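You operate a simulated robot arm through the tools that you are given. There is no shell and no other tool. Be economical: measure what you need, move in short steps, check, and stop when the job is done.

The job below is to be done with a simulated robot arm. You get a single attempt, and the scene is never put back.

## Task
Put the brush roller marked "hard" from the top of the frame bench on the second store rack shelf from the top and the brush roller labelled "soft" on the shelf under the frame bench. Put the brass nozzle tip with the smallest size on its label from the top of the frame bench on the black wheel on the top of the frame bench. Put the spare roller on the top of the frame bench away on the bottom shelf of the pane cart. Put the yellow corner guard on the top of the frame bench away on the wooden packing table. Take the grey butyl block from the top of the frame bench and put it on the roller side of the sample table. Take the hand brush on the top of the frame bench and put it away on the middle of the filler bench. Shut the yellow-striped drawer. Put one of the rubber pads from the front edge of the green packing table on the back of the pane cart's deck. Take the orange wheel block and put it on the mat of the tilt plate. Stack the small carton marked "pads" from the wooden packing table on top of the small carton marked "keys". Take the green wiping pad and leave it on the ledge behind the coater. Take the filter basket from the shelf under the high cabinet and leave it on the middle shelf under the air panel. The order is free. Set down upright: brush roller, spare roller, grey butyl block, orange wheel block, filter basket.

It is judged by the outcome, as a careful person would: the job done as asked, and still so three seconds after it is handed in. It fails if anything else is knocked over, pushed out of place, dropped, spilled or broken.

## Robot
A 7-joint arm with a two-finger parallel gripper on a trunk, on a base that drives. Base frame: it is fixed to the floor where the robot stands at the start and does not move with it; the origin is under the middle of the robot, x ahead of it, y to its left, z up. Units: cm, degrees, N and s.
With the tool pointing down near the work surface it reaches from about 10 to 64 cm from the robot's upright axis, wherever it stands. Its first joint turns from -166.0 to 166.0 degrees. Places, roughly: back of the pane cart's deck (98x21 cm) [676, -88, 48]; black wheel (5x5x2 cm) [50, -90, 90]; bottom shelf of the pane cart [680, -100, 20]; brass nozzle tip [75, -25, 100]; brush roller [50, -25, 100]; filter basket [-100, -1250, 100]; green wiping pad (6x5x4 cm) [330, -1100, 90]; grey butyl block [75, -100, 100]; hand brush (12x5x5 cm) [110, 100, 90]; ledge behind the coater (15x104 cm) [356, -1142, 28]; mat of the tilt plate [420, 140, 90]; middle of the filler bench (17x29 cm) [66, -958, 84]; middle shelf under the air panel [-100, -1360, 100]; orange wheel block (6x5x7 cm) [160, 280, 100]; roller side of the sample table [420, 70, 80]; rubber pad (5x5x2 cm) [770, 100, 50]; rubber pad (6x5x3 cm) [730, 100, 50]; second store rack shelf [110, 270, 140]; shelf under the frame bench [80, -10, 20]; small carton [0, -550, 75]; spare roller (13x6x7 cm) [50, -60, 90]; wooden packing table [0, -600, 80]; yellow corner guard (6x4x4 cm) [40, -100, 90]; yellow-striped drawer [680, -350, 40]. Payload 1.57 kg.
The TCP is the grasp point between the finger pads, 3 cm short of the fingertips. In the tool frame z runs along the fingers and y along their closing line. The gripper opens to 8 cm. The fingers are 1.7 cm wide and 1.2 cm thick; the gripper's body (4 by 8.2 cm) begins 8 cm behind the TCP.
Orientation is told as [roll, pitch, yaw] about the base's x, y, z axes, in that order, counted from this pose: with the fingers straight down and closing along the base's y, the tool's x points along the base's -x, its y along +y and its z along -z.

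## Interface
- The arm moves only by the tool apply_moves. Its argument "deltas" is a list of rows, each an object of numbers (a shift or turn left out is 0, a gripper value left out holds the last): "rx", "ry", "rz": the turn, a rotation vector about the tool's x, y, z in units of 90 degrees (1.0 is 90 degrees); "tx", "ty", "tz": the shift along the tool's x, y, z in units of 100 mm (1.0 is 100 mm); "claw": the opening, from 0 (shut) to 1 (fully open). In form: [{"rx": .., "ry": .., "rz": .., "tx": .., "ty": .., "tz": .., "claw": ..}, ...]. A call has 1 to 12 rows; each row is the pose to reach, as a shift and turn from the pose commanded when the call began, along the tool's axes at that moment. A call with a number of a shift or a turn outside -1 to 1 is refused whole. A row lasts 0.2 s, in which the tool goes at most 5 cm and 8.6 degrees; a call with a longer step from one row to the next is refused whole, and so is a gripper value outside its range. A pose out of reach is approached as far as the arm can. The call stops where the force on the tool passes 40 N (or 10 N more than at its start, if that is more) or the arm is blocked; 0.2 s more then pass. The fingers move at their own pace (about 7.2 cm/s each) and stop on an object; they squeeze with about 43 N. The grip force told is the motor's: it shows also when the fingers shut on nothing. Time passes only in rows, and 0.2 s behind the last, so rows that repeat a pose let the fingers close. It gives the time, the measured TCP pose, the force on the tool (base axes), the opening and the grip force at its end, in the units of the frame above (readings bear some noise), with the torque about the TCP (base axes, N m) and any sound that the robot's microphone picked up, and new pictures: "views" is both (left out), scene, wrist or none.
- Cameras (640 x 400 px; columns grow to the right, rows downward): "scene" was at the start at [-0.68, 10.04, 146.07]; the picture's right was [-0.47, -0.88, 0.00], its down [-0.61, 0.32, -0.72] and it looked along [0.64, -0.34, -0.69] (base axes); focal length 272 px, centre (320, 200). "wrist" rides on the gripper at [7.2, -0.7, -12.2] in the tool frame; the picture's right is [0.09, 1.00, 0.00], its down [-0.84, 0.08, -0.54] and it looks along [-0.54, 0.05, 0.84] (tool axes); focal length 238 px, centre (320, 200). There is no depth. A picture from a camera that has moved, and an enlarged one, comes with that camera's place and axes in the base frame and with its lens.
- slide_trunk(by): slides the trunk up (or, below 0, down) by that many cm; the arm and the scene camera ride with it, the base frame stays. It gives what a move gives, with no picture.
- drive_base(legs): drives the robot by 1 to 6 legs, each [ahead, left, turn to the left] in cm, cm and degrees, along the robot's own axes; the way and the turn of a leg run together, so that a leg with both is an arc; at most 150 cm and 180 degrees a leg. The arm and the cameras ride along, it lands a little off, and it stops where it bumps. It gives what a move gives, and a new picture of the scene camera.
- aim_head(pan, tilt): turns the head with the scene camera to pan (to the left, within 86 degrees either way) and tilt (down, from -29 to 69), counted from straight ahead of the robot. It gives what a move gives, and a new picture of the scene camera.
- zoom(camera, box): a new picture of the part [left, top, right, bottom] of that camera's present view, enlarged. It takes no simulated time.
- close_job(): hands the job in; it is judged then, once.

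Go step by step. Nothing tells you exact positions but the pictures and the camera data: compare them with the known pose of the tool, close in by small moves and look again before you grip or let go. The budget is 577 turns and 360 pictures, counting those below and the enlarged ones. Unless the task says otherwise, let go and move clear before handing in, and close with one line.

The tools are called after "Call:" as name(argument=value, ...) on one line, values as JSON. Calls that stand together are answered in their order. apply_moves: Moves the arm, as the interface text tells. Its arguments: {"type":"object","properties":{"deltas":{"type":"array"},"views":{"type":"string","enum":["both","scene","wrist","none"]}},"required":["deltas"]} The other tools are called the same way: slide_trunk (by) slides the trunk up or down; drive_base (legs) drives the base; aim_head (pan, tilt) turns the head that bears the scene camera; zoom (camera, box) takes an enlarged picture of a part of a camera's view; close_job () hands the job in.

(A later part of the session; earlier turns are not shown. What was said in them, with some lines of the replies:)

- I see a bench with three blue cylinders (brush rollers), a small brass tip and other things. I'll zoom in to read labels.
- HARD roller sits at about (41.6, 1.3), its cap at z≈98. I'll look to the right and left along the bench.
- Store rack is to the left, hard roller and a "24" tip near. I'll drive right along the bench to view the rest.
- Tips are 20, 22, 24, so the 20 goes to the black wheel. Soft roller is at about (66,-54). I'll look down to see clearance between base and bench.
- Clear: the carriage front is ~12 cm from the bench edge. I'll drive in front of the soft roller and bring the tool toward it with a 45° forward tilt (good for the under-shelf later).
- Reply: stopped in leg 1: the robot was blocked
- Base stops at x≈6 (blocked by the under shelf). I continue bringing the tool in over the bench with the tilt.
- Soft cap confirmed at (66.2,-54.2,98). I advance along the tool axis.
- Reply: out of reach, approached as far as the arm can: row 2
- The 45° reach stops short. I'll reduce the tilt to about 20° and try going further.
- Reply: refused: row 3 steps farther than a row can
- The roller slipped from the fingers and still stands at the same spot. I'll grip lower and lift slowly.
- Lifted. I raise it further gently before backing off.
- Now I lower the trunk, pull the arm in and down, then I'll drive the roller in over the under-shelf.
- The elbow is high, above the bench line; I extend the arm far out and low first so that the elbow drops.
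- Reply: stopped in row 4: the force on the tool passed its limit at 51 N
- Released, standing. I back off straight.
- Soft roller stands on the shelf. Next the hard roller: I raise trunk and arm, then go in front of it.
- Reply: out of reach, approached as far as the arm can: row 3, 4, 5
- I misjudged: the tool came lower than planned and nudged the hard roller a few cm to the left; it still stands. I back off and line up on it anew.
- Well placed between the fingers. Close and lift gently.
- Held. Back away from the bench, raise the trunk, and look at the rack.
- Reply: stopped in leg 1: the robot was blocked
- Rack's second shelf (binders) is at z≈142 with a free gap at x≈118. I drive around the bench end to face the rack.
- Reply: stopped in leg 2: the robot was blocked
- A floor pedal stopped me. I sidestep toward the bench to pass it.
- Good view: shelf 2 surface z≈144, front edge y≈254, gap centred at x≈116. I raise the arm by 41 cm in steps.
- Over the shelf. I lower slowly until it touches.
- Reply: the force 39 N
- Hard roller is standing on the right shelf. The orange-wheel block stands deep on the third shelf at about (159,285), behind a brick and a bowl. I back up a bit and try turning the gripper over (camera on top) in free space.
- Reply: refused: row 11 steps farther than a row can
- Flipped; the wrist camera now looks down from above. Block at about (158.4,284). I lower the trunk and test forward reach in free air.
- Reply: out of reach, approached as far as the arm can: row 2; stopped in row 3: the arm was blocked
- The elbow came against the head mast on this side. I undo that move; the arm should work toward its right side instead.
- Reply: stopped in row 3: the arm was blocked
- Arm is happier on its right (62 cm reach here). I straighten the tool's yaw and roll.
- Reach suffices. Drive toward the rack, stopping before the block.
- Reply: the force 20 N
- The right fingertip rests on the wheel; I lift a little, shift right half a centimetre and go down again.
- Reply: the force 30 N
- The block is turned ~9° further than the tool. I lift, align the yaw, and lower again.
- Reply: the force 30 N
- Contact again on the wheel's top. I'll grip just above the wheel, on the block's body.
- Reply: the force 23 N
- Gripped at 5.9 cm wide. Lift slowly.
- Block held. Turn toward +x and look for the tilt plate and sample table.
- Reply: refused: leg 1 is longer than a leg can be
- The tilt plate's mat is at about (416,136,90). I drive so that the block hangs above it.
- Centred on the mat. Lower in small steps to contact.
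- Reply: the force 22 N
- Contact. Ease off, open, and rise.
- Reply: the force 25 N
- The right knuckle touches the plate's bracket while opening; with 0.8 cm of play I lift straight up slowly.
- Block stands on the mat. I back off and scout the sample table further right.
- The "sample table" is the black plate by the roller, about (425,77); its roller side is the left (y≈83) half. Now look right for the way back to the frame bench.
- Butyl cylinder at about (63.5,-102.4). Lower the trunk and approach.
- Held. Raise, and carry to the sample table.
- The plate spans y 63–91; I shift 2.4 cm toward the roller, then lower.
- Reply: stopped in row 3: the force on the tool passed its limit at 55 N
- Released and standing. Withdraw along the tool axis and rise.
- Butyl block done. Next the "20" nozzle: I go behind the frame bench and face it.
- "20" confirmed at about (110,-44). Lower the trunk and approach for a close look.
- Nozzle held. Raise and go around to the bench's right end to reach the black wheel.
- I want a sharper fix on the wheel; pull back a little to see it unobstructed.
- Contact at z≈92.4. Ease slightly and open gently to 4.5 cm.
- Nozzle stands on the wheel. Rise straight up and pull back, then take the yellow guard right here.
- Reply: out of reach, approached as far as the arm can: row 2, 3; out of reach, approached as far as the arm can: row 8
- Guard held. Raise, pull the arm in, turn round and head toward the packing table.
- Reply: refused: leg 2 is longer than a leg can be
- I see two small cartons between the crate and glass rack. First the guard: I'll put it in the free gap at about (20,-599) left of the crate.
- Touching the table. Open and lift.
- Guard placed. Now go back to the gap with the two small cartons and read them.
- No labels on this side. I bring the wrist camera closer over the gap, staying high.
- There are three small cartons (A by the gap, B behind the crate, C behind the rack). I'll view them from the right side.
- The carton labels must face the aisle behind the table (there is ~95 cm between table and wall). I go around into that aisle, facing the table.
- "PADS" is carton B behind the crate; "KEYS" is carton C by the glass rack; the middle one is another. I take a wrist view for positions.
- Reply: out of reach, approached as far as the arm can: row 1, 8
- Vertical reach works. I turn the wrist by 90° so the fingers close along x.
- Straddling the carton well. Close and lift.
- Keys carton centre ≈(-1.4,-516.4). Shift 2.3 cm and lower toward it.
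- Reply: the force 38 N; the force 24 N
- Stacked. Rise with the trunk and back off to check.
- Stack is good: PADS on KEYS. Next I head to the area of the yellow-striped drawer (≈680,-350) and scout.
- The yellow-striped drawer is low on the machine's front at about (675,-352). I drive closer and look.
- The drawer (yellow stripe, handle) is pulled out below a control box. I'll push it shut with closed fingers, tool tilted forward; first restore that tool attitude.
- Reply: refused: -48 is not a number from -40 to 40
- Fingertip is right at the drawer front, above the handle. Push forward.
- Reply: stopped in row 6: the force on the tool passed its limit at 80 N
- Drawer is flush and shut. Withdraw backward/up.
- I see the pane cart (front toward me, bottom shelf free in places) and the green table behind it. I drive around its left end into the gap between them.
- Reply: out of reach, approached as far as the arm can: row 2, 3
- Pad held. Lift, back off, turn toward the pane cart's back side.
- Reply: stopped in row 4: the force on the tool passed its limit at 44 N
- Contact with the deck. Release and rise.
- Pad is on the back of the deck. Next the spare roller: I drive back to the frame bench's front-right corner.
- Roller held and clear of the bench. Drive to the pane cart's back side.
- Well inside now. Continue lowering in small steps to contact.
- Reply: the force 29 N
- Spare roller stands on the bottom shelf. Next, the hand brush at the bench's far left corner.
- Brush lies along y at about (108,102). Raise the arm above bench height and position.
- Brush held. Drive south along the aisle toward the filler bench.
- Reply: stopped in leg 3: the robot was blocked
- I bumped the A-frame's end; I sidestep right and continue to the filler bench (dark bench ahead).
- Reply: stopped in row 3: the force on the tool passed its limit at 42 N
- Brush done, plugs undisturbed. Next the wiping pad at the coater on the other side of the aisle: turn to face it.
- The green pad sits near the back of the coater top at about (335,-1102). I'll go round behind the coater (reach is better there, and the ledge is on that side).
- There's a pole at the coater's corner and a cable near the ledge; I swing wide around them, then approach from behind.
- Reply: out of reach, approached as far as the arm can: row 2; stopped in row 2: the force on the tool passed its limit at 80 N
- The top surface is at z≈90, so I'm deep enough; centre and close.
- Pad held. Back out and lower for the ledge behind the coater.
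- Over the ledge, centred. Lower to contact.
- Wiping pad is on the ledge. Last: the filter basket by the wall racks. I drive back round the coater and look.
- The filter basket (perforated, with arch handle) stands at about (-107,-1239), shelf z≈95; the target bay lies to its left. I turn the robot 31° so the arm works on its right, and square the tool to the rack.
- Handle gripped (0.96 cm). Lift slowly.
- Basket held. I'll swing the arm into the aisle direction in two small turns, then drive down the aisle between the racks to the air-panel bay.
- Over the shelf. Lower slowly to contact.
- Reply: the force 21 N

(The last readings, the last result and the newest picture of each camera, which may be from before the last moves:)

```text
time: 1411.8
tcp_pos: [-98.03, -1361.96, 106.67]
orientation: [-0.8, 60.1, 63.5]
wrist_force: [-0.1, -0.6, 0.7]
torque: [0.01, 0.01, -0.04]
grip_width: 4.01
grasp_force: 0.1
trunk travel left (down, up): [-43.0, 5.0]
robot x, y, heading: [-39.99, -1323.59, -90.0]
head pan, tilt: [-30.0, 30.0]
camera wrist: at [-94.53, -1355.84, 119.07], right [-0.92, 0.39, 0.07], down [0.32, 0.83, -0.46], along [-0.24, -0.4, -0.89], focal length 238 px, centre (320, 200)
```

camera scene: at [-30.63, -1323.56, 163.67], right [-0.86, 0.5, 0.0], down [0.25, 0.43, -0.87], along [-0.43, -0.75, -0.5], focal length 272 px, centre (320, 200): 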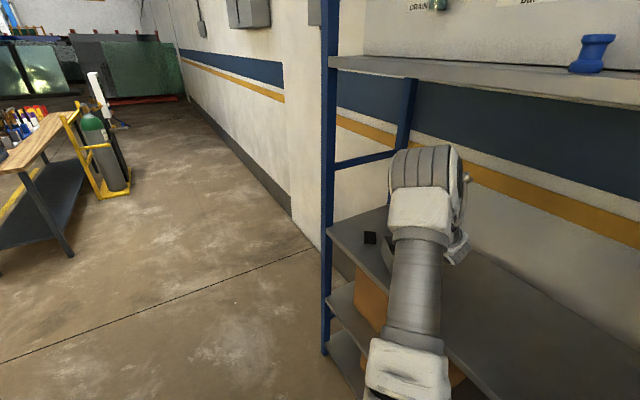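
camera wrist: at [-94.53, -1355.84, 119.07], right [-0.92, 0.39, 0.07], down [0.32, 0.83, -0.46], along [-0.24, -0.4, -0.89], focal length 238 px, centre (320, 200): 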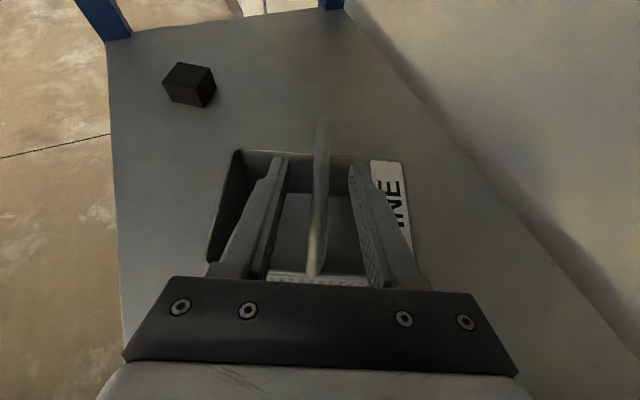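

Call:
apply_moves(deltas=[{"tx": 0.15, "tz": -0.15, "claw": 0.5}, {"tx": 0.3, "tz": -0.4, "claw": 0.5}, {"tx": 0.35, "tz": -0.65, "claw": 0.5}], views="wrist")

Call:
apply_moves(deltas=[{"ty": -0.3, "claw": 0.5}, {"ty": -0.65, "claw": 0.5}, {"ty": -1.0, "claw": 0.5}], views="none")

Call:
apply_moves(deltas=[{"ty": -0.3, "claw": 0.5}, {"ty": -0.65, "claw": 0.5}, {"ty": -1.0, "claw": 0.5}], views="wrist")

```text
time: 1412.7
tcp_pos: [-96.42, -1358.43, 113.11]
orientation: [-0.8, 60.2, 63.6]
wrist_force: [0.1, 1.4, -0.2]
torque: [0.03, -0.01, 0.0]
grip_width: 4.0
grasp_force: 0.0
trunk travel left (down, up): [-43.0, 5.0]
robot x, y, heading: [-39.89, -1323.46, -89.9]
head pan, tilt: [-30.0, 30.0]
camera wrist: at [-92.87, -1352.26, 125.45], right [-0.92, 0.39, 0.07], down [0.32, 0.83, -0.46], along [-0.24, -0.4, -0.89], focal length 238 px, centre (320, 200)
```

wrist: 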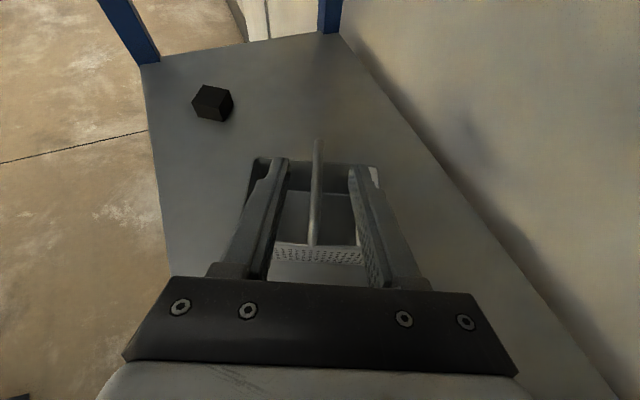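

```text
time: 1413.5
tcp_pos: [-87.4, -1362.67, 113.03]
orientation: [-0.6, 60.2, 63.6]
wrist_force: [-0.2, -0.4, 0.8]
torque: [0.01, 0.01, -0.02]
grip_width: 3.97
grasp_force: 0.0
trunk travel left (down, up): [-43.0, 5.0]
robot x, y, heading: [-40.08, -1323.69, -90.0]
head pan, tilt: [-30.0, 30.0]
```

```text
time: 1414.2
tcp_pos: [-78.45, -1367.17, 113.08]
orientation: [-0.7, 60.3, 63.6]
wrist_force: [-0.3, 0.8, 0.2]
torque: [-0.01, 0.04, 0.03]
grip_width: 4.0
grasp_force: 0.0
trunk travel left (down, up): [-43.0, 5.0]
robot x, y, heading: [-40.2, -1323.58, -90.0]
head pan, tilt: [-30.0, 30.0]
camera wrist: at [-74.85, -1361.01, 125.48], right [-0.92, 0.39, 0.07], down [0.32, 0.83, -0.46], along [-0.24, -0.4, -0.89], focal length 238 px, centre (320, 200)
```

wrist: 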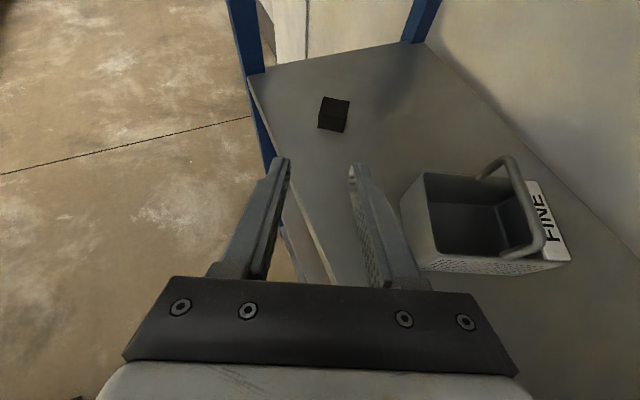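

The basket stands upright on the middle shelf under the air panel. I pull the arm fully clear.

Call:
apply_moves(deltas=[{"ty": -0.3}, {"ty": -0.65}, {"ty": -1.0}], views="scene")

```text
time: 1415.0
tcp_pos: [-69.42, -1371.56, 113.25]
orientation: [-0.7, 60.4, 63.7]
wrist_force: [0.2, -0.1, 0.1]
torque: [0.01, 0.01, 0.01]
grip_width: 3.99
grasp_force: 0.1
trunk travel left (down, up): [-43.0, 5.0]
robot x, y, heading: [-40.21, -1323.49, -90.1]
head pan, tilt: [-30.0, 30.0]
camera scene: at [-30.58, -1323.56, 163.66], right [-0.86, 0.5, 0.0], down [0.25, 0.43, -0.87], along [-0.43, -0.75, -0.5], focal length 272 px, centre (320, 200)
```

scene: 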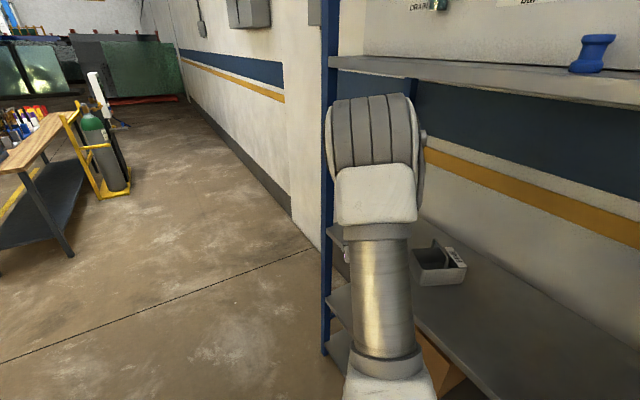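

Everything on the list is placed and the arm is clear, so I hand the job in.

Call:
close_job()

```text
The job is handed in.
```

All thirteen tasks are done and the job is handed in. Along the way the base bumped a floor pedal and the white glass rack in the aisle and stopped each time. The tool also nudged the "hard" roller a few centimetres before I gripped it; it stayed upright.
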